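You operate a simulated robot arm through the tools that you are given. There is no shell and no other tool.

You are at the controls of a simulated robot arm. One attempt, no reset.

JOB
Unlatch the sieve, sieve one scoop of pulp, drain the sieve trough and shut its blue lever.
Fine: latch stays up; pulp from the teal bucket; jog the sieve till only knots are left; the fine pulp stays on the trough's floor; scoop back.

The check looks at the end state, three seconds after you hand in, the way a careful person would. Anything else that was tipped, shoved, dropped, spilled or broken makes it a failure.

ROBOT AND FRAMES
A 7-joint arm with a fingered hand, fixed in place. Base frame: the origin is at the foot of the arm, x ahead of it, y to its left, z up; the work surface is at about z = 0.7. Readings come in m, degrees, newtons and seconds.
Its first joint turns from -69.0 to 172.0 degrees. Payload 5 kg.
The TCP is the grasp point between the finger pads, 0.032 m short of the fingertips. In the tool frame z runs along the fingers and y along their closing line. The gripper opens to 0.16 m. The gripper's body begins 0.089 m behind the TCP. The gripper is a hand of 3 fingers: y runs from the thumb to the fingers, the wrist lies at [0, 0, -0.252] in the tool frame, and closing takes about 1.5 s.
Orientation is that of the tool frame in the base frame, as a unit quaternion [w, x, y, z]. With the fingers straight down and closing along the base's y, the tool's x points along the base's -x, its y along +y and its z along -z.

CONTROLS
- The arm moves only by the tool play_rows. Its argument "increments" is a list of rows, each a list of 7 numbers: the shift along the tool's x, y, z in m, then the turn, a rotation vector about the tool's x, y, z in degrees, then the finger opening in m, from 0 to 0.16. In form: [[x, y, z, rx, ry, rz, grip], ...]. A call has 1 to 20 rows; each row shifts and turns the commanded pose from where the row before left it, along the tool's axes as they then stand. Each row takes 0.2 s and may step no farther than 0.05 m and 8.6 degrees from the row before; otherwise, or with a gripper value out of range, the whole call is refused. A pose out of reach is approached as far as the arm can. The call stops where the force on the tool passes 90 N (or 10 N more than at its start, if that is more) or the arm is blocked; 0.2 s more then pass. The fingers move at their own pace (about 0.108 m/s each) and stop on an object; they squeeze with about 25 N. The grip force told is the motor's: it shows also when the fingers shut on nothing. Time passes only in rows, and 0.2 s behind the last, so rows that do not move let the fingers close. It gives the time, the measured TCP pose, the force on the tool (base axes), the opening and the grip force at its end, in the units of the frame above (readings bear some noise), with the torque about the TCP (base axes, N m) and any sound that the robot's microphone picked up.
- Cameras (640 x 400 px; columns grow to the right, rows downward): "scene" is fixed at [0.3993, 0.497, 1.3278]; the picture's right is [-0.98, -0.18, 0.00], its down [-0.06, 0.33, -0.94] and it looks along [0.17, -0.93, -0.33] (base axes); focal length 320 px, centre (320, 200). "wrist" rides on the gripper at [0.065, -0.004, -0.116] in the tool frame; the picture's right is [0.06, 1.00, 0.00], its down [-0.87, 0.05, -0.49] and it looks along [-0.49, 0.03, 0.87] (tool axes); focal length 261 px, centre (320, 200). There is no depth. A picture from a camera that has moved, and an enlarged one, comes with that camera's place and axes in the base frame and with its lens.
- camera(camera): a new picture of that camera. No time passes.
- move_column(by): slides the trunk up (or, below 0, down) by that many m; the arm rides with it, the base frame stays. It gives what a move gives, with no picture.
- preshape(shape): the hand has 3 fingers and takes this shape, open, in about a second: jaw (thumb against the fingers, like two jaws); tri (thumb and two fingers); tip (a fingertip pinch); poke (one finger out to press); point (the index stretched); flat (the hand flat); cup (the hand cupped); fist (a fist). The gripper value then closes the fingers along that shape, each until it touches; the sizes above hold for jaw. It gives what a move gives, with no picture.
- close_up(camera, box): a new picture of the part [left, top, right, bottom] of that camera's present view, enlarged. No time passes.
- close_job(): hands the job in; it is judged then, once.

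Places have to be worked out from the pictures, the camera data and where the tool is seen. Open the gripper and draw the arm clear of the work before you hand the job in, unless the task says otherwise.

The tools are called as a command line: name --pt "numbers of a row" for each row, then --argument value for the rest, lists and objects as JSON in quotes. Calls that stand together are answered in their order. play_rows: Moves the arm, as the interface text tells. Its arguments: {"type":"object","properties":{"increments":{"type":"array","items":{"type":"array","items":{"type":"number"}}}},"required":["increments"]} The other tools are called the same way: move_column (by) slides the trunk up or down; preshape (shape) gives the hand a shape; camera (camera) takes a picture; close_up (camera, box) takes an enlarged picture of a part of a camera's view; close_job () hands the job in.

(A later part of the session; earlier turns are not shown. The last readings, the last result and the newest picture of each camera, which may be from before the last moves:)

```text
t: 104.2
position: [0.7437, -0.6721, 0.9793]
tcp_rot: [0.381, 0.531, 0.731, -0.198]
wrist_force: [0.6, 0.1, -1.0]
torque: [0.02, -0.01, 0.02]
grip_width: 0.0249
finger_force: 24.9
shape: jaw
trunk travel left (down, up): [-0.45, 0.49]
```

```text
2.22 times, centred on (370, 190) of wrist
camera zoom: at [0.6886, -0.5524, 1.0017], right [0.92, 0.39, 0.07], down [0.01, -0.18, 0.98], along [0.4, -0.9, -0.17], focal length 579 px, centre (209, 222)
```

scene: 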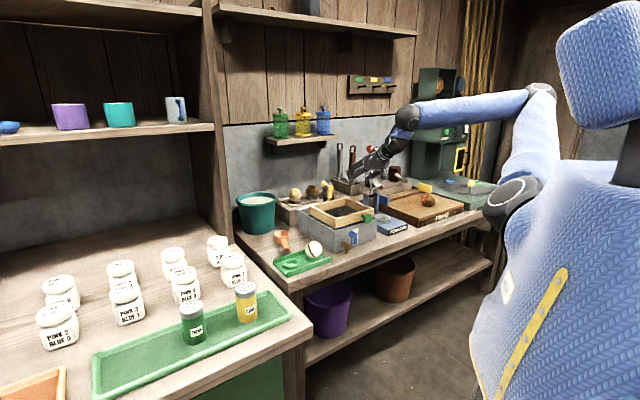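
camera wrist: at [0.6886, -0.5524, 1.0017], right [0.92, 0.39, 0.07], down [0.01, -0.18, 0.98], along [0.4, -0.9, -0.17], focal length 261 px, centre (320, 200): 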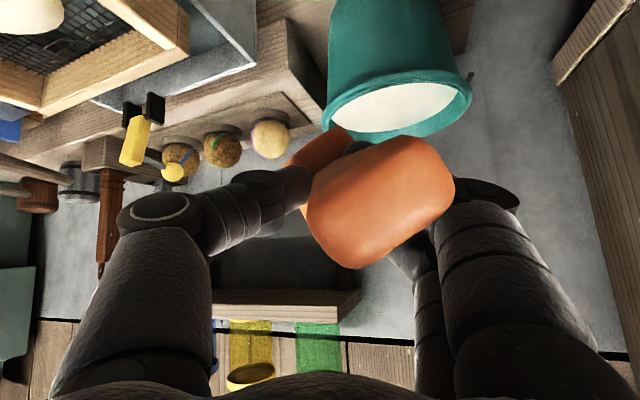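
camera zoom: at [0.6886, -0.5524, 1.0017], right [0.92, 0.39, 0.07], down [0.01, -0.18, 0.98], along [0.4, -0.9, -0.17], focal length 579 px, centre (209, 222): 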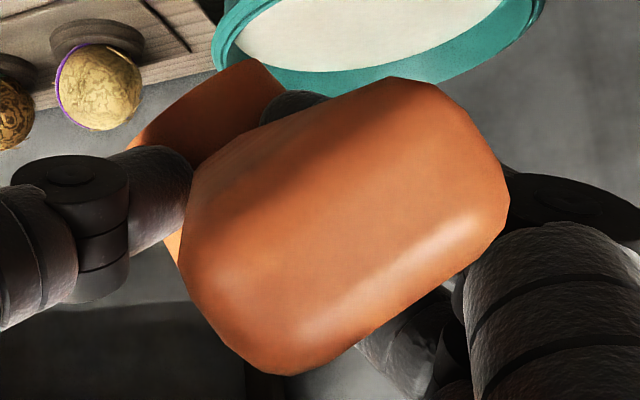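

play_rows --pt "0 0 0 -4.38 0.67 5.43 0.02" --pt "0 0 0 -4.38 0.67 5.43 0.02" --pt "0 0 0 -4.38 0.67 5.43 0.02" --pt "0 0 0 -4.38 0.67 5.43 0.02" --pt "0 0 0 0 0 0 0.02"

camera --camera "wrist"

close_up --camera "scene" --box '[272, 170, 304, 194]'

```text
t: 105.4
position: [0.744, -0.671, 0.9794]
tcp_rot: [0.47, 0.599, 0.648, 0.003]
wrist_force: [0.3, 0.1, -1.8]
torque: [0.03, 0.03, 0.02]
grip_width: 0.025
finger_force: 24.9
shape: jaw
trunk travel left (down, up): [-0.45, 0.49]
```

```text
taken
camera wrist: at [0.6785, -0.5571, 1.0023], right [0.78, 0.33, 0.53], down [-0.4, -0.39, 0.83], along [0.48, -0.86, -0.17], focal length 261 px, centre (320, 200)
```

wrist: 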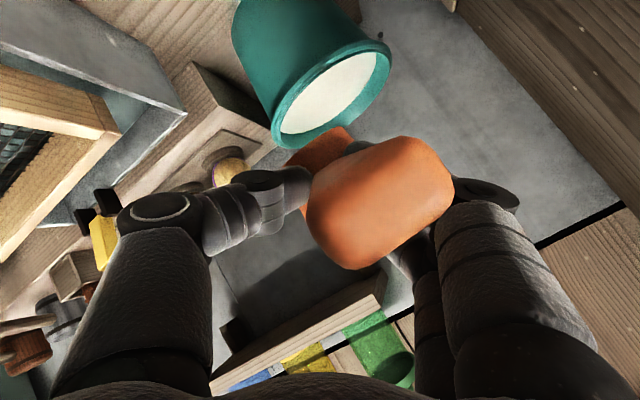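

```text
16.00 times, centred on (288, 182) of scene
camera zoom: at [0.3993, 0.497, 1.3278], right [-0.98, -0.18, 0.0], down [-0.06, 0.33, -0.94], along [0.17, -0.93, -0.33], focal length 5118 px, centre (832, 488)
```

zoom: 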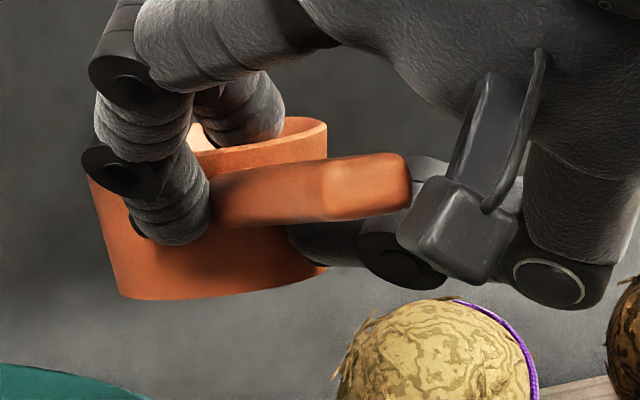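

close_up --camera "scene" --box '[274, 172, 290, 190]'

close_up --camera "wrist" --box '[250, 100, 460, 280]'

```text
16.00 times, centred on (282, 181) of scene
camera zoom: at [0.3993, 0.497, 1.3278], right [-0.98, -0.18, 0.0], down [-0.06, 0.33, -0.94], along [0.17, -0.93, -0.33], focal length 5118 px, centre (928, 504)
```

zoom: 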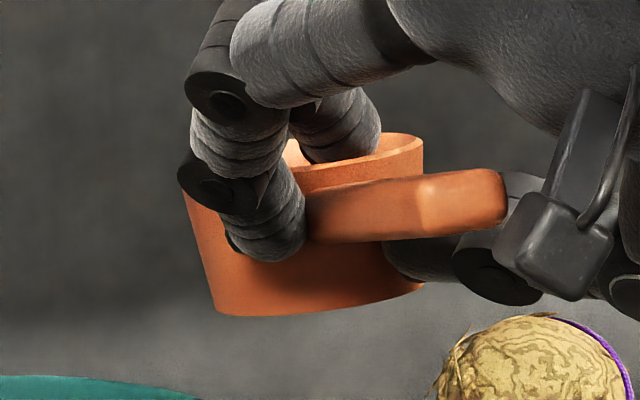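

```text
2.22 times, centred on (355, 190) of wrist
camera zoom: at [0.6785, -0.5571, 1.0023], right [0.78, 0.33, 0.53], down [-0.4, -0.39, 0.83], along [0.48, -0.86, -0.17], focal length 579 px, centre (242, 222)
```

zoom: 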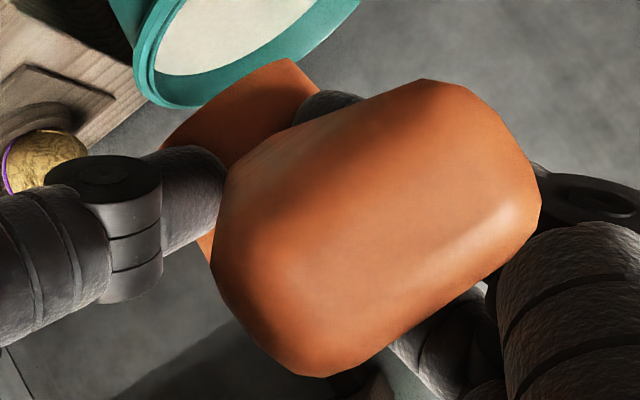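

The cup is now nearly upright. I lower it toward its original spot, watching the clearance to the cream ball.

play_rows --pt "0.015 -0.0192 0.0177 0 0 0 0.02" --pt "0.015 -0.0192 0.0177 0 0 0 0.02" --pt "0.015 -0.0192 0.0177 0 0 0 0.02" --pt "0.015 -0.0192 0.0177 0 0 0 0.02" --pt "0.015 -0.0192 0.0177 0 0 0 0.02" --pt "0 0 0 0 0 0 0.02"

camera --camera "wrist"

close_up --camera "scene" --box '[250, 190, 340, 260]'

```text
t: 106.8
position: [0.7341, -0.6895, 0.8302]
tcp_rot: [0.47, 0.599, 0.648, 0.004]
wrist_force: [0.6, 0.2, -1.4]
torque: [-0.03, 0.04, 0.01]
grip_width: 0.025
finger_force: 24.8
shape: jaw
trunk travel left (down, up): [-0.45, 0.49]
```

```text
taken
camera wrist: at [0.669, -0.575, 0.8532], right [0.78, 0.33, 0.53], down [-0.4, -0.39, 0.83], along [0.48, -0.86, -0.17], focal length 261 px, centre (320, 200)
```

wrist: 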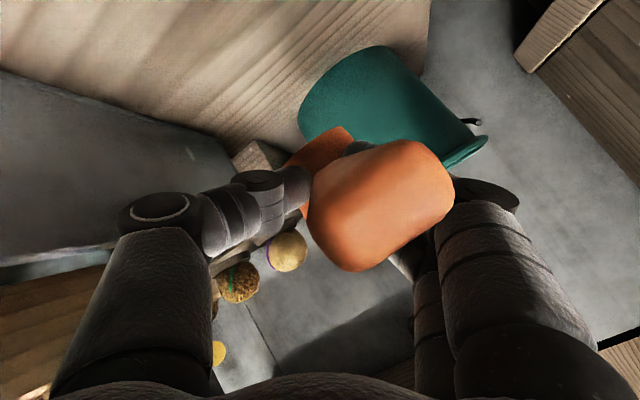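

```text
5.71 times, centred on (295, 225) of scene
camera zoom: at [0.3993, 0.497, 1.3278], right [-0.98, -0.18, 0.0], down [-0.06, 0.33, -0.94], along [0.17, -0.93, -0.33], focal length 1828 px, centre (463, 57)
```

zoom: 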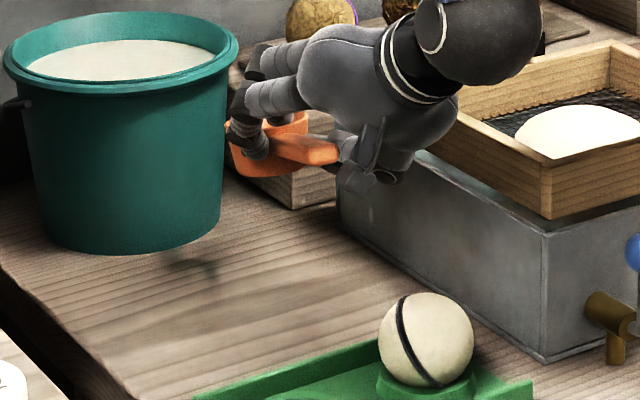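

play_rows --pt "0.0178 -0.0068 0.0126 0 0 0 0.02" --pt "0.0178 -0.0068 0.0126 0 0 0 0.02" --pt "0.0178 -0.0068 0.0126 0 0 0 0.02" --pt "0 0 0 0 0 0 0.02"

camera --camera "wrist"

close_up --camera "scene" --box '[255, 200, 335, 260]'

```text
t: 107.8
position: [0.751, -0.6755, 0.7651]
tcp_rot: [0.47, 0.599, 0.648, 0.004]
wrist_force: [-0.1, -0.3, -1.2]
torque: [0.0, 0.04, 0.01]
grip_width: 0.0249
finger_force: 25.4
shape: jaw
trunk travel left (down, up): [-0.45, 0.49]
```

```text
taken
camera wrist: at [0.6856, -0.5606, 0.7884], right [0.78, 0.33, 0.53], down [-0.4, -0.39, 0.83], along [0.48, -0.86, -0.17], focal length 261 px, centre (320, 200)
```

wrist: 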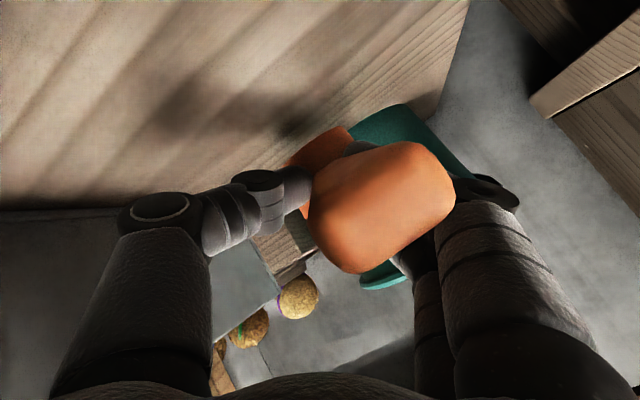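

```text
6.67 times, centred on (295, 230) of scene
camera zoom: at [0.3993, 0.497, 1.3278], right [-0.98, -0.18, 0.0], down [-0.06, 0.33, -0.94], along [0.17, -0.93, -0.33], focal length 2132 px, centre (487, 0)
```

zoom: 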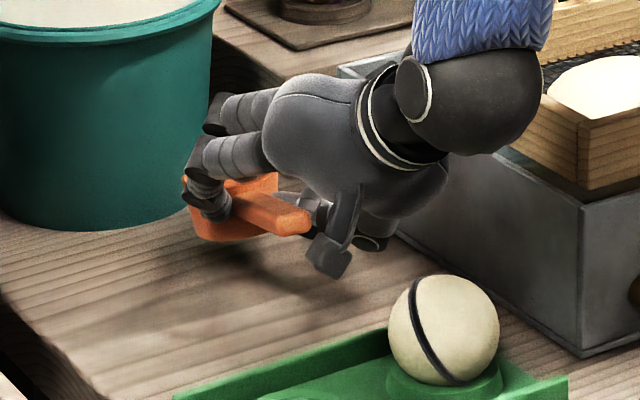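

play_rows --pt "0.0055 -0.0051 0.005 0 0 0 0.02" --pt "0.003 -0.0028 0.0028 0 0 0 0.02" --pt "0 0 0 0 0 0 0.02"

close_up --camera "scene" --box '[270, 218, 310, 248]'

```text
t: 108.6
position: [0.7505, -0.6755, 0.7528]
tcp_rot: [0.469, 0.6, 0.648, 0.002]
wrist_force: [0.4, 0.0, -0.9]
torque: [0.01, 0.02, 0.0]
grip_width: 0.0249
finger_force: 25.1
shape: jaw
trunk travel left (down, up): [-0.45, 0.49]
```

```text
13.33 times, centred on (290, 233) of scene
camera zoom: at [0.3993, 0.497, 1.3278], right [-0.98, -0.18, 0.0], down [-0.06, 0.33, -0.94], along [0.17, -0.93, -0.33], focal length 4265 px, centre (720, -240)
```

zoom: 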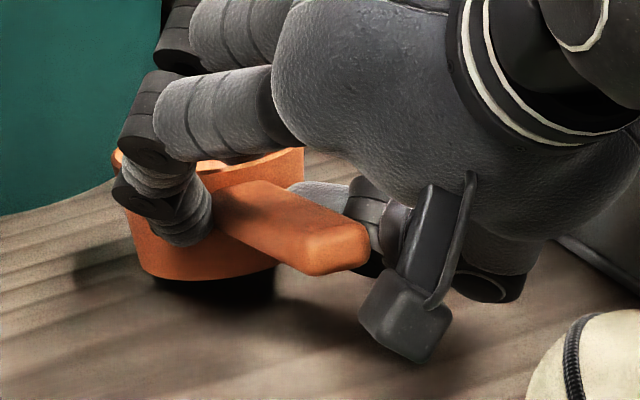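

play_rows --pt "0.0036 -0.0034 0.0033 0 0 0 0.02" --pt "0.0024 -0.0023 0.0022 0 0 0 0.02" --pt "0 0 0 0 0 0 0.02"

close_up --camera "scene" --box '[270, 218, 310, 248]'

```text
t: 109.4
position: [0.7511, -0.6751, 0.7424]
tcp_rot: [0.47, 0.599, 0.648, 0.002]
wrist_force: [0.4, 0.1, 2.5]
torque: [-0.09, -0.16, 0.07]
grip_width: 0.0251
finger_force: 24.9
shape: jaw
trunk travel left (down, up): [-0.45, 0.49]
```

```text
13.33 times, centred on (290, 233) of scene
camera zoom: at [0.3993, 0.497, 1.3278], right [-0.98, -0.18, 0.0], down [-0.06, 0.33, -0.94], along [0.17, -0.93, -0.33], focal length 4265 px, centre (720, -240)
```

zoom: 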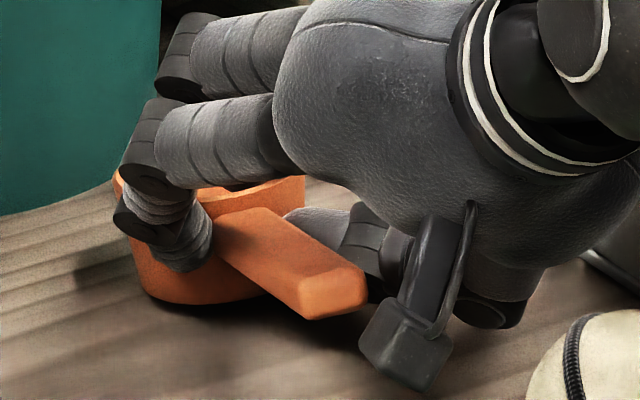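

play_rows --pt "0.0018 -0.0017 0.0017 0 0 0 0.02" --pt "0 0 0 0 0 0 0.03" --pt "0 0 0 0 0 0 0.04" --pt "0 0 0 0 0 0 0.05" --pt "0 0 0 0 0 0 0.05"

close_up --camera "scene" --box '[265, 210, 315, 250]'

camera --camera "wrist"

```text
t: 110.6
position: [0.7501, -0.6763, 0.7401]
tcp_rot: [0.47, 0.599, 0.648, 0.002]
wrist_force: [2.3, -1.5, 7.0]
torque: [-0.23, -0.05, 0.06]
grip_width: 0.0457
finger_force: 0.1
shape: jaw
trunk travel left (down, up): [-0.45, 0.49]
```

```text
10.00 times, centred on (290, 230) of scene
camera zoom: at [0.3993, 0.497, 1.3278], right [-0.98, -0.18, 0.0], down [-0.06, 0.33, -0.94], along [0.17, -0.93, -0.33], focal length 3198 px, centre (620, -100)
```

zoom: 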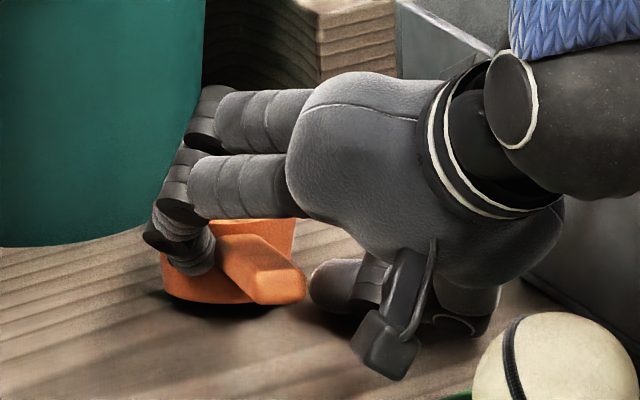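

```text
taken
camera wrist: at [0.6856, -0.561, 0.7626], right [0.78, 0.33, 0.53], down [-0.4, -0.39, 0.83], along [0.48, -0.86, -0.17], focal length 261 px, centre (320, 200)
```

wrist: 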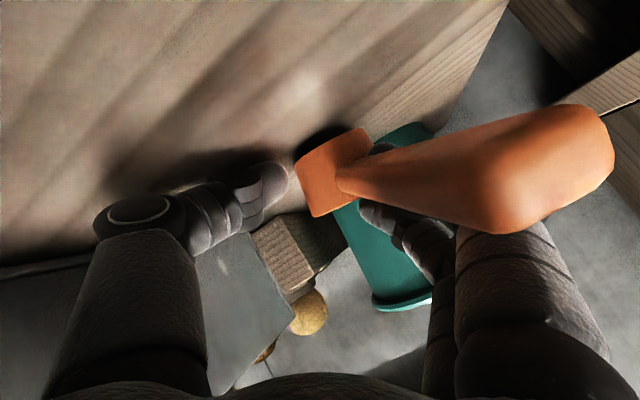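

play_rows --pt "-0.0061 0.0057 -0.0056 0 0 0 0.05" --pt "-0.0061 0.0057 -0.0056 0 0 0 0.05" --pt "-0.0061 0.0057 -0.0056 0 0 0 0.05" --pt "0 0 0 0 0 0 0.05"

close_up --camera "scene" --box '[265, 210, 315, 250]'

camera --camera "wrist"

```text
t: 111.6
position: [0.7496, -0.6751, 0.7678]
tcp_rot: [0.47, 0.599, 0.648, 0.003]
wrist_force: [0.0, 0.1, -1.0]
torque: [0.02, 0.04, -0.01]
grip_width: 0.0493
finger_force: 0.0
shape: jaw
trunk travel left (down, up): [-0.45, 0.49]
```

```text
10.00 times, centred on (290, 230) of scene
camera zoom: at [0.3993, 0.497, 1.3278], right [-0.98, -0.18, 0.0], down [-0.06, 0.33, -0.94], along [0.17, -0.93, -0.33], focal length 3198 px, centre (620, -100)
```

zoom: 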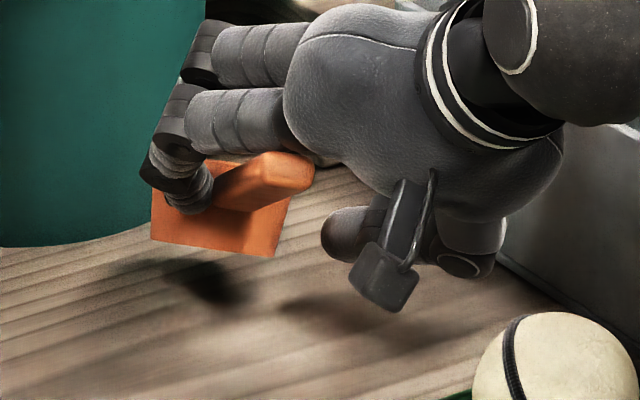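

```text
taken
camera wrist: at [0.6853, -0.5607, 0.7913], right [0.78, 0.33, 0.53], down [-0.4, -0.39, 0.83], along [0.48, -0.86, -0.17], focal length 261 px, centre (320, 200)
```

wrist: 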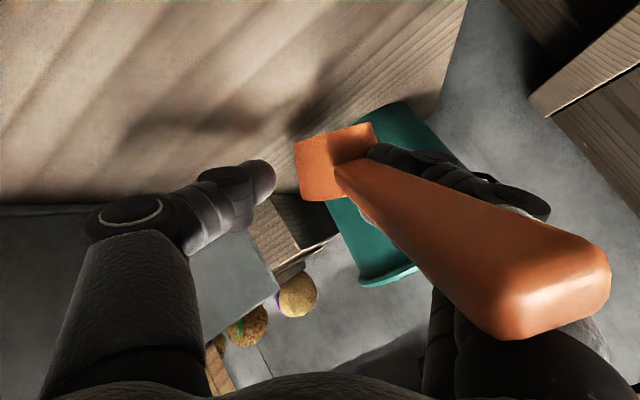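

The scoop is still hooked between the two fingers. I set it back down and then open the hand wide so the fingers withdraw along their own direction.

play_rows --pt "0.0061 -0.0057 0.0056 0 0 0 0.05" --pt "0.0061 -0.0057 0.0056 0 0 0 0.05" --pt "0.0048 -0.0045 0.0044 0 0 0 0.05" --pt "0 0 0 0 0 0 0.05"

close_up --camera "scene" --box '[265, 210, 315, 250]'

close_up --camera "wrist" --box '[230, 80, 470, 270]'

```text
t: 112.6
position: [0.7506, -0.6752, 0.7433]
tcp_rot: [0.471, 0.599, 0.648, 0.003]
wrist_force: [-2.3, -3.6, 10.6]
torque: [-0.41, 0.19, -0.03]
grip_width: 0.0476
finger_force: 0.1
shape: jaw
trunk travel left (down, up): [-0.45, 0.49]
```

```text
10.00 times, centred on (290, 230) of scene
camera zoom: at [0.3993, 0.497, 1.3278], right [-0.98, -0.18, 0.0], down [-0.06, 0.33, -0.94], along [0.17, -0.93, -0.33], focal length 3198 px, centre (620, -100)
```

zoom: 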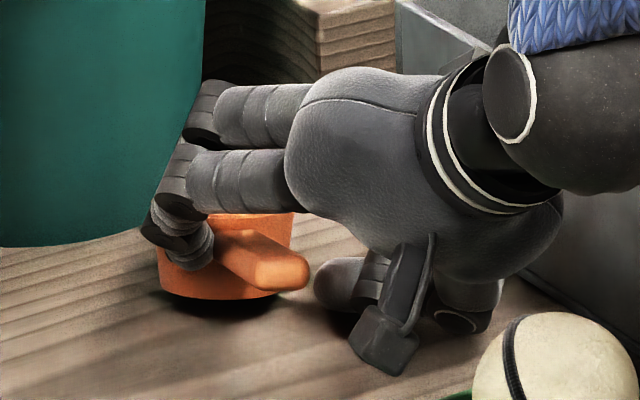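

```text
2.11 times, centred on (350, 175) of wrist
camera zoom: at [0.6861, -0.5611, 0.7647], right [0.78, 0.33, 0.53], down [-0.4, -0.39, 0.83], along [0.48, -0.86, -0.17], focal length 549 px, centre (257, 253)
```

zoom: 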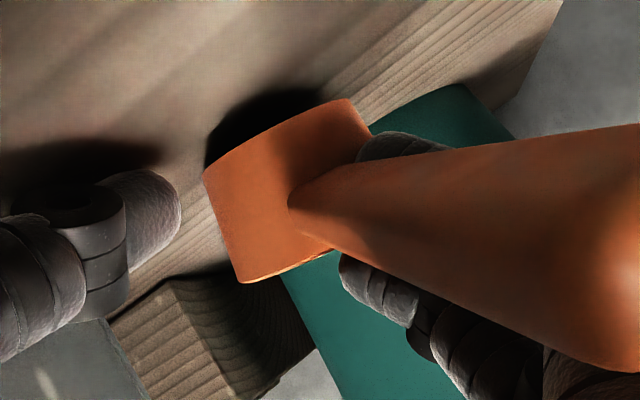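

The two fingers straddle the handle root. Opening wide moves them sideways past the handle, so I do that with the cup resting on the table.

play_rows --pt "0 0 0 0 0 0 0.07" --pt "0 0 0 0 0 0 0.09" --pt "0 0 0 0 0 0 0.11" --pt "0 0 0 0 0 0 0.13" --pt "0 0 0 0 0 0 0.15" --pt "0 0 0 0 0 0 0.16" --pt "0 0 0 0 0 0 0.16"

close_up --camera "scene" --box '[255, 205, 325, 255]'

camera --camera "wrist"

```text
t: 114.2
position: [0.7497, -0.672, 0.7488]
tcp_rot: [0.474, 0.597, 0.647, 0.003]
wrist_force: [-12.4, 24.8, 73.8]
torque: [-0.67, 1.79, -0.69]
grip_width: 0.1537
finger_force: 0.0
shape: jaw
trunk travel left (down, up): [-0.45, 0.49]
```

```text
8.00 times, centred on (290, 230) of scene
camera zoom: at [0.3993, 0.497, 1.3278], right [-0.98, -0.18, 0.0], down [-0.06, 0.33, -0.94], along [0.17, -0.93, -0.33], focal length 2559 px, centre (560, -40)
```

zoom: 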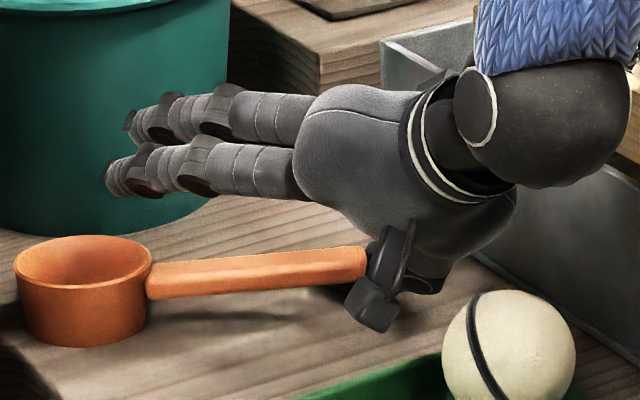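

```text
taken
camera wrist: at [0.6843, -0.557, 0.7712], right [0.78, 0.33, 0.53], down [-0.4, -0.38, 0.83], along [0.48, -0.86, -0.16], focal length 261 px, centre (320, 200)
```

wrist: 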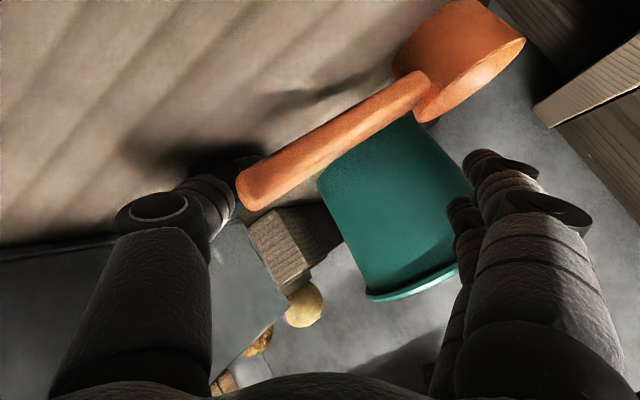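

The hand swung the scoop round; it is upright but off its spot and near the table's edge. I lift the hand straight up off it.

play_rows --pt "-0.0061 0.0057 -0.0056 0 0 0 0.16" --pt "-0.0122 0.0114 -0.0112 0 0 0 0.16" --pt "-0.0182 0.017 -0.0168 0 0 0 0.16" --pt "-0.0182 0.017 -0.0168 0 0 0 0.16" --pt "-0.0182 0.017 -0.0168 0 0 0 0.16" --pt "0 0 0 0 0 0 0.16"

camera --camera "wrist"

close_up --camera "scene" --box '[225, 180, 345, 270]'

```text
t: 115.6
position: [0.7513, -0.6762, 0.8603]
tcp_rot: [0.47, 0.6, 0.648, 0.002]
wrist_force: [-0.5, 0.1, 0.0]
torque: [-0.02, -0.02, 0.02]
grip_width: 0.1598
finger_force: 0.0
shape: jaw
trunk travel left (down, up): [-0.45, 0.49]
```

```text
taken
camera wrist: at [0.6874, -0.5615, 0.8832], right [0.78, 0.33, 0.53], down [-0.4, -0.39, 0.83], along [0.48, -0.86, -0.17], focal length 261 px, centre (320, 200)
```

wrist: 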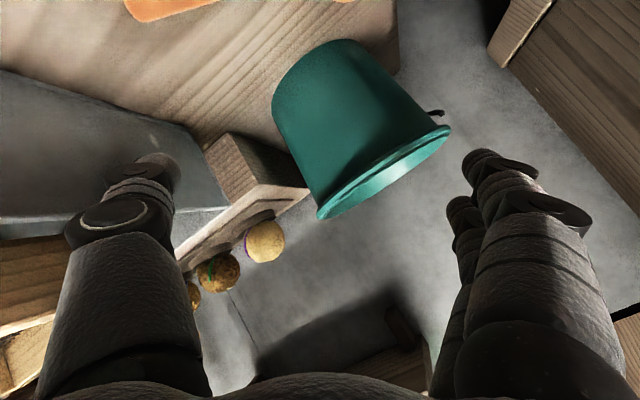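

```text
4.44 times, centred on (285, 225) of scene
camera zoom: at [0.3993, 0.497, 1.3278], right [-0.98, -0.18, 0.0], down [-0.06, 0.33, -0.94], along [0.17, -0.93, -0.33], focal length 1422 px, centre (476, 89)
```

zoom: 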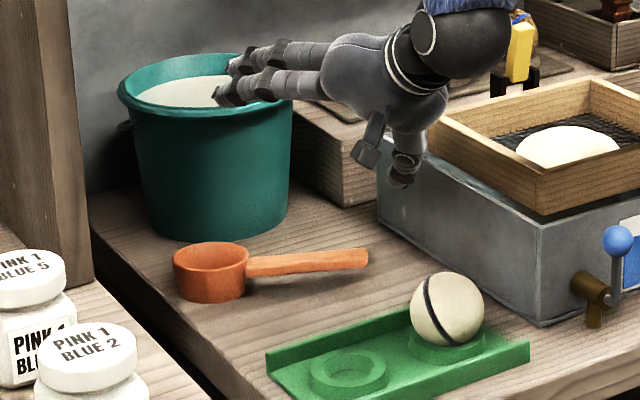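

The scoop stands upright at about (0.845,-0.62) with its handle toward -x. I'll pinch the handle from above and slide it back along the table; first I rise and reorient the hand.

play_rows --pt "-0.0202 0.0189 -0.0186 0 0 0 0.16" --pt "-0.0202 0.0189 -0.0186 0 0 0 0.16" --pt "-0.0202 0.0189 -0.0186 0 0 0 0.12" --pt "0 0 0 -1.625 3.87 -6.86 0.1" --pt "0 0 0 -1.625 3.87 -6.86 0.08" --pt "0 0 0 -1.625 3.87 -6.86 0.08" --pt "0 0 0 -1.625 3.87 -6.86 0.08" --pt "0 0 0 -1.625 3.87 -6.86 0.08" --pt "0 0 0 -1.625 3.87 -6.86 0.08" --pt "0 0 0 0 0 0 0.08"

camera --camera "wrist"

```text
t: 117.8
position: [0.7501, -0.6747, 0.9619]
tcp_rot: [0.351, 0.281, 0.893, 0.009]
wrist_force: [-0.2, 1.1, 0.1]
torque: [0.01, 0.02, -0.01]
grip_width: 0.081
finger_force: 0.1
shape: jaw
trunk travel left (down, up): [-0.45, 0.49]
```

```text
taken
camera wrist: at [0.6356, -0.6243, 1.0063], right [0.46, 0.87, 0.18], down [0.23, -0.31, 0.92], along [0.86, -0.38, -0.34], focal length 261 px, centre (320, 200)
```

wrist: 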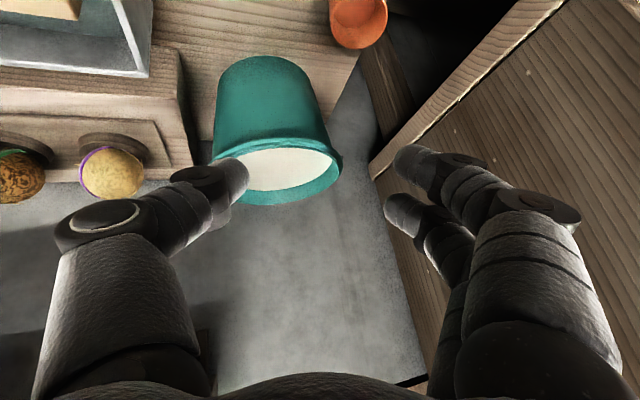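

play_rows --pt "0 0 0 -1.625 3.87 -6.86 0.08" --pt "0 0 0 -1.625 3.87 -6.86 0.08" --pt "0 0 0 -1.625 3.87 -6.86 0.08" --pt "0 0 0 -1.625 3.87 -6.86 0.08" --pt "0 0 0 -1.625 3.87 -6.86 0.08" --pt "0 0 0 -1.625 3.87 -6.86 0.08" --pt "0 0 0 0 0 0 0.08"

camera --camera "wrist"

close_up --camera "scene" --box '[225, 190, 345, 270]'

```text
t: 119.4
position: [0.7508, -0.6754, 0.9618]
tcp_rot: [0.172, -0.085, 0.981, 0.015]
wrist_force: [-0.4, 0.2, 0.5]
torque: [0.0, 0.02, -0.01]
grip_width: 0.0806
finger_force: 0.1
shape: jaw
trunk travel left (down, up): [-0.45, 0.49]
```

```text
taken
camera wrist: at [0.6511, -0.6967, 1.0477], right [-0.23, 0.97, -0.02], down [0.63, 0.17, 0.76], along [0.74, 0.16, -0.65], focal length 261 px, centre (320, 200)
```

wrist: 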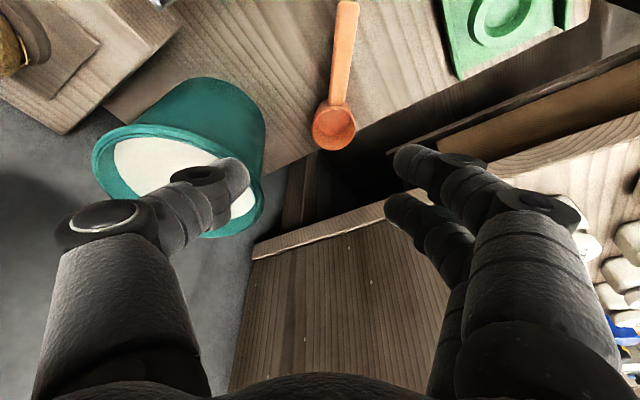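

```text
5.00 times, centred on (285, 230) of scene
camera zoom: at [0.3993, 0.497, 1.3278], right [-0.98, -0.18, 0.0], down [-0.06, 0.33, -0.94], along [0.17, -0.93, -0.33], focal length 1599 px, centre (495, 50)
```

zoom: 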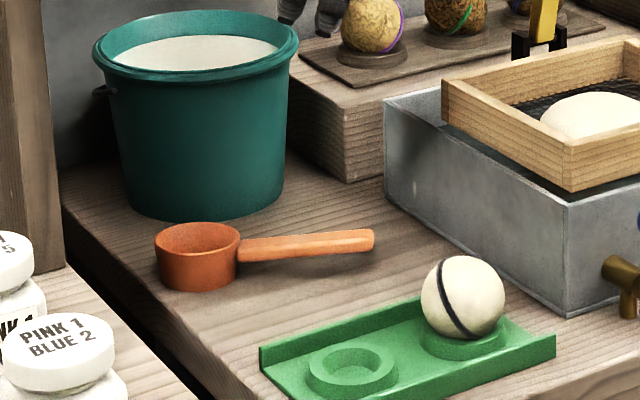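

play_rows --pt "0.0122 0.0038 0.03 0 0 0 0.08" --pt "0.0122 0.0038 0.03 0 0 0 0.08" --pt "0.0122 0.0038 0.03 0 0 0 0.08" --pt "0.0122 0.0038 0.03 0 0 0 0.08" --pt "0.0122 0.0038 0.03 0 0 0 0.08" --pt "0 0 0 0 0 0 0.08"

camera --camera "wrist"

close_up --camera "scene" --box '[240, 190, 340, 265]'

```text
t: 120.8
position: [0.7426, -0.658, 0.7992]
tcp_rot: [0.172, -0.085, 0.981, 0.015]
wrist_force: [0.0, -0.2, 0.8]
torque: [-0.01, 0.0, 0.0]
grip_width: 0.0807
finger_force: 0.1
shape: jaw
trunk travel left (down, up): [-0.45, 0.49]
```

```text
taken
camera wrist: at [0.6425, -0.6788, 0.8865], right [-0.23, 0.97, -0.02], down [0.63, 0.17, 0.76], along [0.74, 0.16, -0.65], focal length 261 px, centre (320, 200)
```

wrist: 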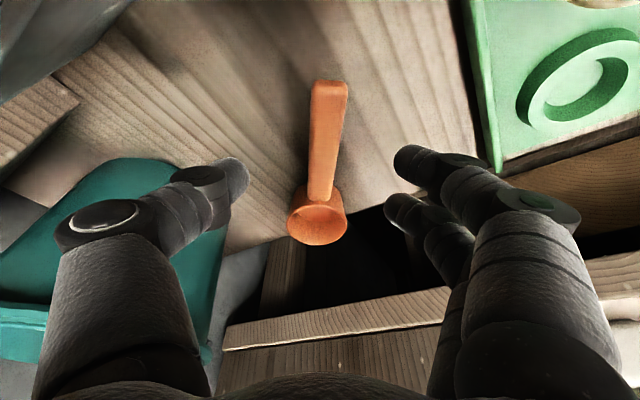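

```text
5.33 times, centred on (290, 228) of scene
camera zoom: at [0.3993, 0.497, 1.3278], right [-0.98, -0.18, 0.0], down [-0.06, 0.33, -0.94], along [0.17, -0.93, -0.33], focal length 1706 px, centre (480, 53)
```

zoom: 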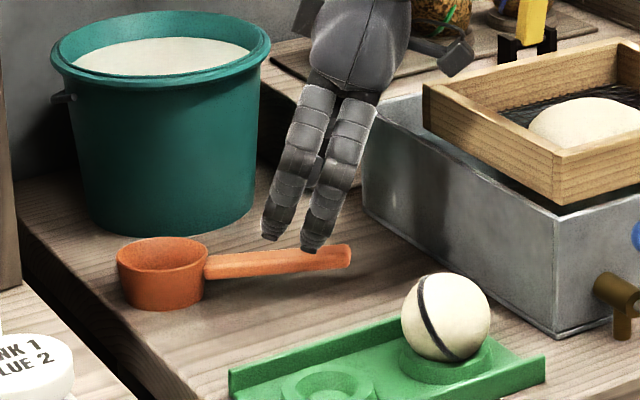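

play_rows --pt "0.0062 0 0.017 0 0 0 0.08" --pt "0.0062 0 0.017 0 0 0 0.08" --pt "0.0062 0 0.017 0 0 0 0.08" --pt "0 0 0 0 0 0 0.08"

camera --camera "wrist"

```text
t: 121.8
position: [0.7411, -0.658, 0.7434]
tcp_rot: [0.172, -0.085, 0.981, 0.014]
wrist_force: [-0.5, -0.4, 0.4]
torque: [-0.02, 0.0, -0.03]
grip_width: 0.0805
finger_force: 0.0
shape: jaw
trunk travel left (down, up): [-0.45, 0.49]
```

```text
taken
camera wrist: at [0.6407, -0.6796, 0.8309], right [-0.23, 0.97, -0.02], down [0.63, 0.17, 0.76], along [0.74, 0.16, -0.65], focal length 261 px, centre (320, 200)
```

wrist: 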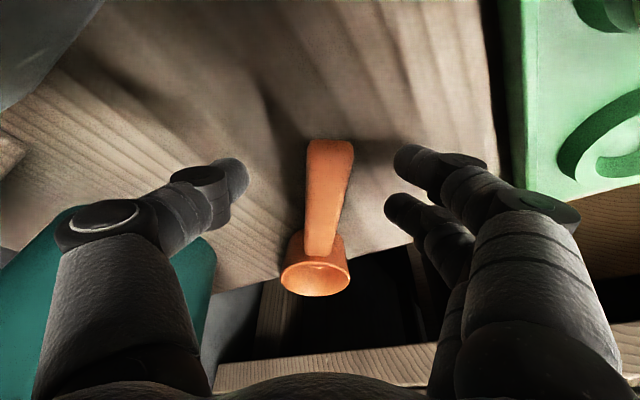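

The handle is centred between the fingers. I pinch it and slowly swing the scoop along the table, away from the edge.

play_rows --pt "0 0 0 0 0 0 0.04" --pt "0 0 0 0 0 0 0.012" --pt "0 0 0 0 0 0 0.012" --pt "0 0 0 0 0 0 0.012" --pt "0 0 0 0 0 0 0.012" --pt "0 0 0 2.565 0 7.04 0.012" --pt "0 0 0 2.565 0 7.04 0.012" --pt "0 0 0 2.565 0 7.04 0.012" --pt "0 0 0 2.565 0 7.04 0.012" --pt "0 0 0 0 0 0 0.012"

camera --camera "wrist"

close_up --camera "scene" --box '[240, 190, 340, 265]'

```text
t: 124.0
position: [0.7414, -0.6584, 0.7455]
tcp_rot: [0.17, 0.172, 0.97, -0.03]
wrist_force: [-0.1, -0.2, 1.1]
torque: [-0.05, -0.08, 0.06]
grip_width: 0.0142
finger_force: 25.7
shape: jaw
trunk travel left (down, up): [-0.45, 0.49]
```

```text
taken
camera wrist: at [0.6433, -0.627, 0.8318], right [0.29, 0.96, -0.02], down [0.63, -0.17, 0.76], along [0.72, -0.23, -0.65], focal length 261 px, centre (320, 200)
```

wrist: 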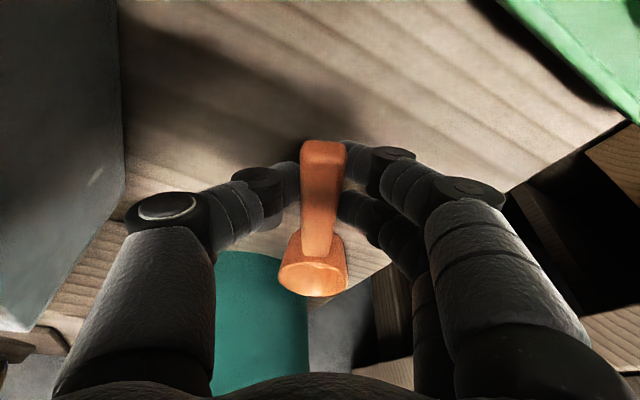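

```text
5.33 times, centred on (290, 228) of scene
camera zoom: at [0.3993, 0.497, 1.3278], right [-0.98, -0.18, 0.0], down [-0.06, 0.33, -0.94], along [0.17, -0.93, -0.33], focal length 1706 px, centre (480, 53)
```

zoom: 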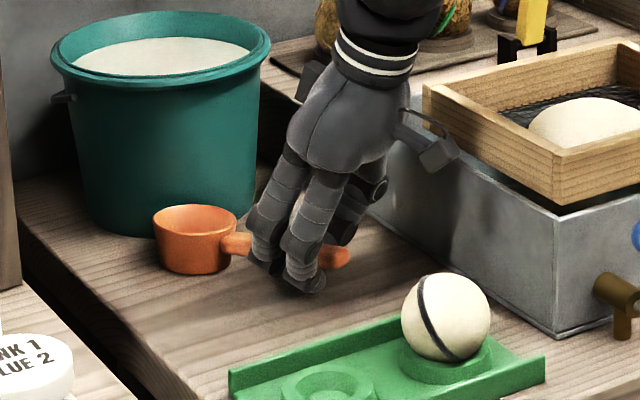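

play_rows --pt "0.0011 0.0113 -0.0004 2.565 0 7.04 0.012" --pt "0.0024 0.0111 -0.0009 2.565 0 7.04 0.012" --pt "0.0038 0.0106 -0.0014 2.565 0 7.04 0.012" --pt "0.005 0.01 -0.0018 2.565 0 7.04 0.012" --pt "0.0062 0.0092 -0.0023 2.565 0 7.04 0.012" --pt "0 0 0 0 0 0 0.012"

camera --camera "wrist"

close_up --camera "scene" --box '[240, 190, 340, 265]'

```text
t: 125.4
position: [0.7547, -0.601, 0.7448]
tcp_rot: [0.151, 0.474, 0.864, -0.084]
wrist_force: [0.8, 0.3, 0.9]
torque: [-0.14, -0.06, 0.03]
grip_width: 0.0145
finger_force: 24.5
shape: jaw
trunk travel left (down, up): [-0.45, 0.49]
```

```text
taken
camera wrist: at [0.6966, -0.5188, 0.8318], right [0.81, 0.58, -0.02], down [0.4, -0.52, 0.76], along [0.43, -0.62, -0.65], focal length 261 px, centre (320, 200)
```

wrist: 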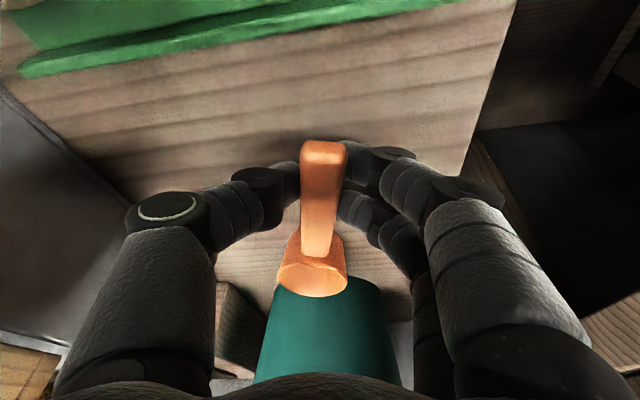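

```text
5.33 times, centred on (290, 228) of scene
camera zoom: at [0.3993, 0.497, 1.3278], right [-0.98, -0.18, 0.0], down [-0.06, 0.33, -0.94], along [0.17, -0.93, -0.33], focal length 1706 px, centre (480, 53)
```

zoom: 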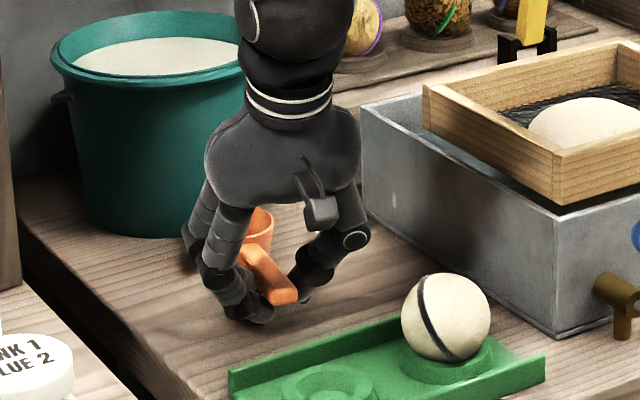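

play_rows --pt "0 0 0 2.36 0 6.48 0.012" --pt "0 0 0 2.36 0 6.48 0.012" --pt "0 0 0 2.36 0 6.48 0.012" --pt "0 0 0 2.36 0 6.48 0.012" --pt "-0.0031 0.0037 0.0011 0 0 0 0.012" --pt "0 0 0 0 0 0 0.012"

camera --camera "wrist"

close_up --camera "scene" --box '[250, 200, 330, 260]'

```text
t: 126.8
position: [0.7595, -0.6062, 0.7456]
tcp_rot: [0.127, 0.666, 0.726, -0.118]
wrist_force: [-0.9, -0.3, 0.8]
torque: [-0.13, 0.07, -0.11]
grip_width: 0.0143
finger_force: 24.8
shape: jaw
trunk travel left (down, up): [-0.45, 0.49]
```

```text
taken
camera wrist: at [0.7457, -0.5052, 0.8313], right [0.99, 0.14, -0.02], down [0.11, -0.64, 0.76], along [0.09, -0.75, -0.65], focal length 261 px, centre (320, 200)
```

wrist: 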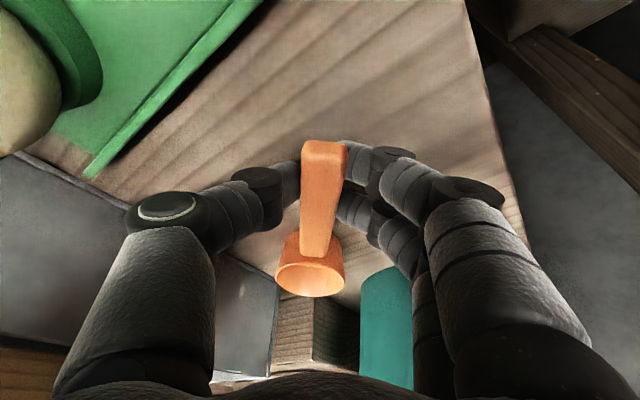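

```text
6.67 times, centred on (290, 230) of scene
camera zoom: at [0.3993, 0.497, 1.3278], right [-0.98, -0.18, 0.0], down [-0.06, 0.33, -0.94], along [0.17, -0.93, -0.33], focal length 2132 px, centre (520, 0)
```

zoom: 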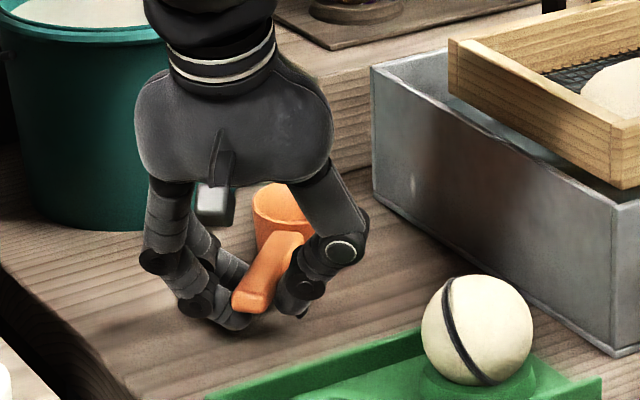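

The scoop is back in its original place and heading, matching my earlier picture. I release and rise.

play_rows --pt "0 0 0 0 0 0 0.03" --pt "0 0 0 0 0 0 0.06" --pt "0 0 0 0 0 0 0.08" --pt "0 0 0 0 0 0 0.08" --pt "-0.0103 0 -0.0282 0 0 0 0.08" --pt "-0.0103 0 -0.0282 0 0 0 0.08" --pt "-0.0103 0 -0.0282 0 0 0 0.08" --pt "-0.0103 0 -0.0282 0 0 0 0.08" --pt "-0.0103 0 -0.0282 0 0 0 0.08" --pt "0 0 0 0 0 0 0.08"

camera --camera "wrist"

close_up --camera "scene" --box '[220, 160, 420, 285]'

```text
t: 129.0
position: [0.7616, -0.6068, 0.895]
tcp_rot: [0.128, 0.665, 0.726, -0.118]
wrist_force: [0.0, 1.5, 0.3]
torque: [0.02, 0.01, -0.01]
grip_width: 0.0792
finger_force: 0.1
shape: jaw
trunk travel left (down, up): [-0.45, 0.49]
```

```text
taken
camera wrist: at [0.7485, -0.507, 0.9814], right [0.99, 0.14, -0.02], down [0.11, -0.64, 0.76], along [0.09, -0.75, -0.65], focal length 261 px, centre (320, 200)
```

wrist: 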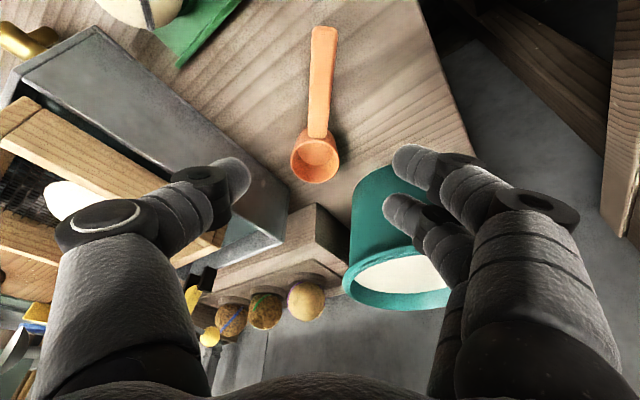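

```text
3.20 times, centred on (320, 222) of scene
camera zoom: at [0.3993, 0.497, 1.3278], right [-0.98, -0.18, 0.0], down [-0.06, 0.33, -0.94], along [0.17, -0.93, -0.33], focal length 1024 px, centre (320, 128)
```

zoom: 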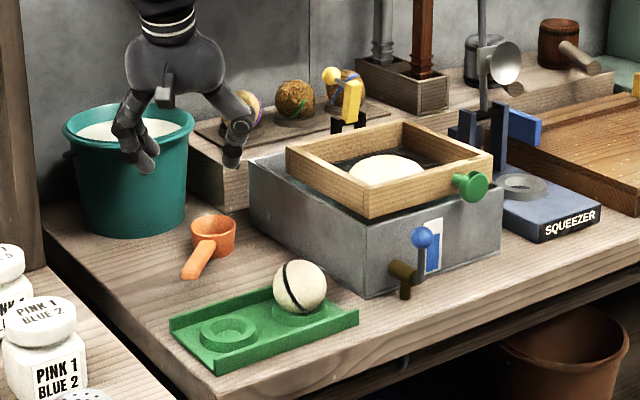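

All good: scoop home, pulp on the mesh, latch up. Next is jogging the sieve by its green knob at about u=0.797, v=-0.203, z=0.834. I rise, turn to the outward heading and move in front of it.

play_rows --pt "-0.0103 0 -0.0282 0 0 0 0.08" --pt "-0.0103 0 -0.0282 0 0 0 0.08" --pt "0 0 0 -2.74 0 -7.52 0.08" --pt "0 0 0 -2.74 0 -7.52 0.08" --pt "0 0 0 -2.74 0 -7.52 0.08" --pt "0 0 0 -2.74 0 -7.52 0.08" --pt "0 0 0 -2.74 0 -7.52 0.08" --pt "0 0 0 0 -6.25 0 0.08" --pt "0 0 0 0 -6.25 0 0.08" --pt "0 0 0 0 -6.25 0 0.08" --pt "0 0 0 0 -6.25 0 0.08" --pt "0 0 0 0 0 0 0.08"

camera --camera "wrist"

```text
t: 131.6
position: [0.7593, -0.6051, 0.9555]
tcp_rot: [0.353, 0.354, 0.853, -0.148]
wrist_force: [-0.7, -0.1, -0.4]
torque: [0.0, 0.03, -0.03]
grip_width: 0.0794
finger_force: 0.1
shape: jaw
trunk travel left (down, up): [-0.45, 0.49]
```

```text
taken
camera wrist: at [0.6649, -0.5179, 0.9911], right [0.68, 0.74, -0.04], down [0.23, -0.15, 0.96], along [0.7, -0.66, -0.27], focal length 261 px, centre (320, 200)
```

wrist: 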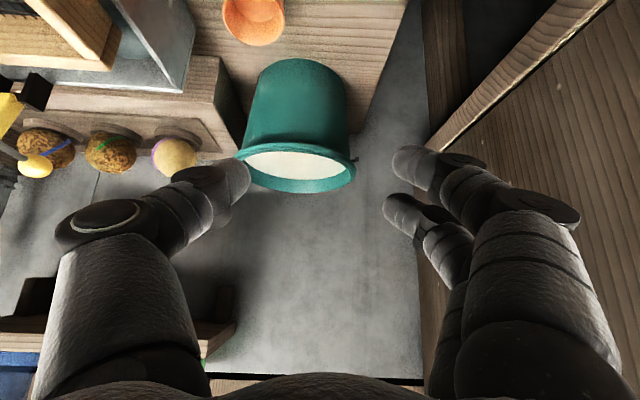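

play_rows --pt "0.0177 -0.0312 -0.0141 0 0 0 0.07" --pt "0.0177 -0.0312 -0.0141 0 0 0 0.07" --pt "0.0177 -0.0312 -0.0141 0 0 0 0.07" --pt "0.0177 -0.0312 -0.0141 0 0 0 0.07" --pt "0.0177 -0.0312 -0.0141 0 0 0 0.07" --pt "0.0177 -0.0312 -0.0141 0 0 0 0.07" --pt "0.0177 -0.0312 -0.0141 0 0 0 0.07" --pt "0.0177 -0.0312 -0.0141 0 0 0 0.07" --pt "0.0177 -0.0312 -0.0141 0 0 0 0.07" --pt "0.0177 -0.0312 -0.0141 0 0 0 0.07" --pt "0 0 0 0 0 0 0.07"

camera --camera "wrist"

close_up --camera "scene" --box '[300, 160, 420, 250]'

```text
t: 134.0
position: [0.447, -0.6742, 0.9316]
tcp_rot: [0.353, 0.353, 0.855, -0.141]
wrist_force: [-0.8, -2.4, 5.2]
torque: [0.43, 0.12, 0.21]
grip_width: 0.0701
finger_force: 0.1
shape: jaw
out of reach, approached as far as the arm can: row 8, 9, 10
trunk travel left (down, up): [-0.45, 0.49]
```

```text
taken
camera wrist: at [0.3532, -0.5876, 0.9677], right [0.67, 0.74, -0.04], down [0.23, -0.16, 0.96], along [0.7, -0.66, -0.28], focal length 261 px, centre (320, 200)
```

wrist: 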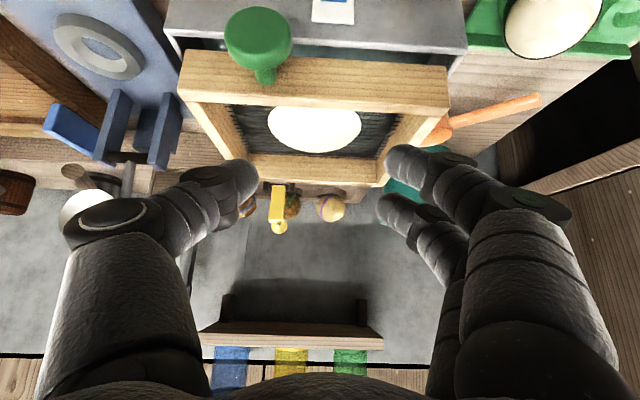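

```text
4.44 times, centred on (360, 205) of scene
camera zoom: at [0.3993, 0.497, 1.3278], right [-0.98, -0.18, 0.0], down [-0.06, 0.33, -0.94], along [0.17, -0.93, -0.33], focal length 1422 px, centre (142, 178)
```

zoom: 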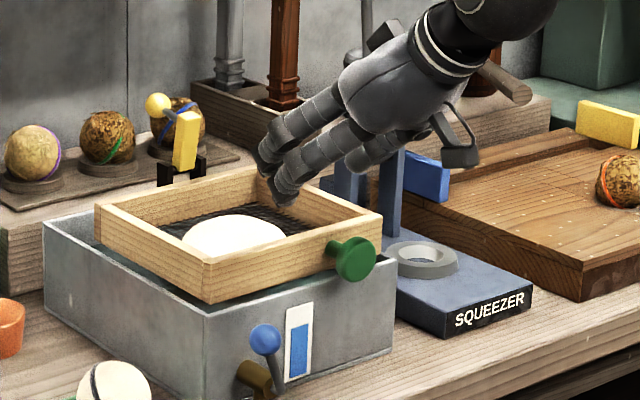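

I'm at the near reach limit with the trunk lowered. I raise the trunk back up, which also lifts the hand clear, and then come down again.

move_column --by 0.2

camera --camera "scene"

```text
t: 136.2
position: [0.4491, -0.6768, 1.1327]
tcp_rot: [0.352, 0.354, 0.854, -0.146]
wrist_force: [0.6, 0.2, -0.4]
torque: [0.01, 0.0, -0.02]
grip_width: 0.0699
finger_force: 0.1
shape: jaw
trunk travel left (down, up): [-0.65, 0.29]
```

```text
taken
```

scene: 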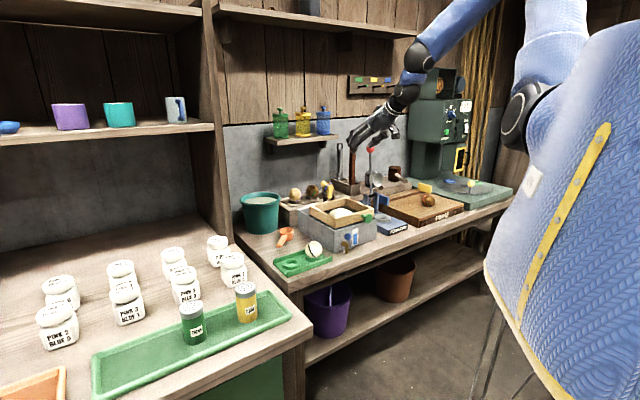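

play_rows --pt "0.0324 -0.0084 0.0194 0 0 0 0.07" --pt "0.0324 -0.0084 0.0194 0 0 0 0.07" --pt "0.0324 -0.0084 0.0194 0 0 0 0.07" --pt "0.0324 -0.0084 0.0194 0 0 0 0.07" --pt "0.0324 -0.0084 0.0194 0 0 0 0.07" --pt "0 0 0 0 0 0 0.07"

camera --camera "wrist"

close_up --camera "scene" --box '[300, 150, 440, 250]'

```text
t: 137.6
position: [0.3966, -0.6937, 0.9534]
tcp_rot: [0.353, 0.354, 0.854, -0.148]
wrist_force: [0.3, 0.1, 1.1]
torque: [-0.01, 0.01, -0.01]
grip_width: 0.0698
finger_force: 0.0
shape: jaw
out of reach, approached as far as the arm can: row 1, 2, 4
trunk travel left (down, up): [-0.65, 0.29]
```

```text
taken
camera wrist: at [0.3015, -0.606, 0.9882], right [0.67, 0.74, -0.05], down [0.23, -0.15, 0.96], along [0.7, -0.66, -0.27], focal length 261 px, centre (320, 200)
```

wrist: 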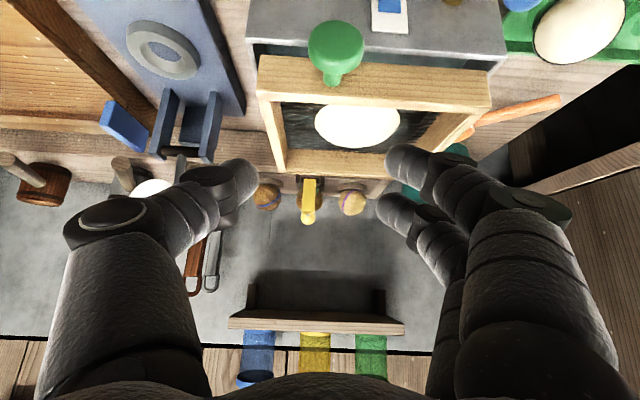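

```text
4.00 times, centred on (370, 200) of scene
camera zoom: at [0.3993, 0.497, 1.3278], right [-0.98, -0.18, 0.0], down [-0.06, 0.33, -0.94], along [0.17, -0.93, -0.33], focal length 1279 px, centre (120, 200)
```

zoom: 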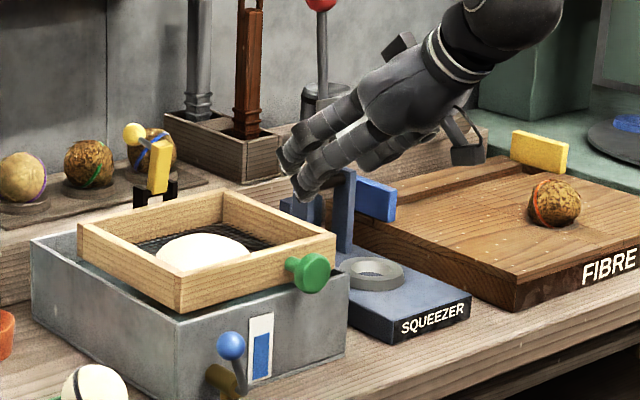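

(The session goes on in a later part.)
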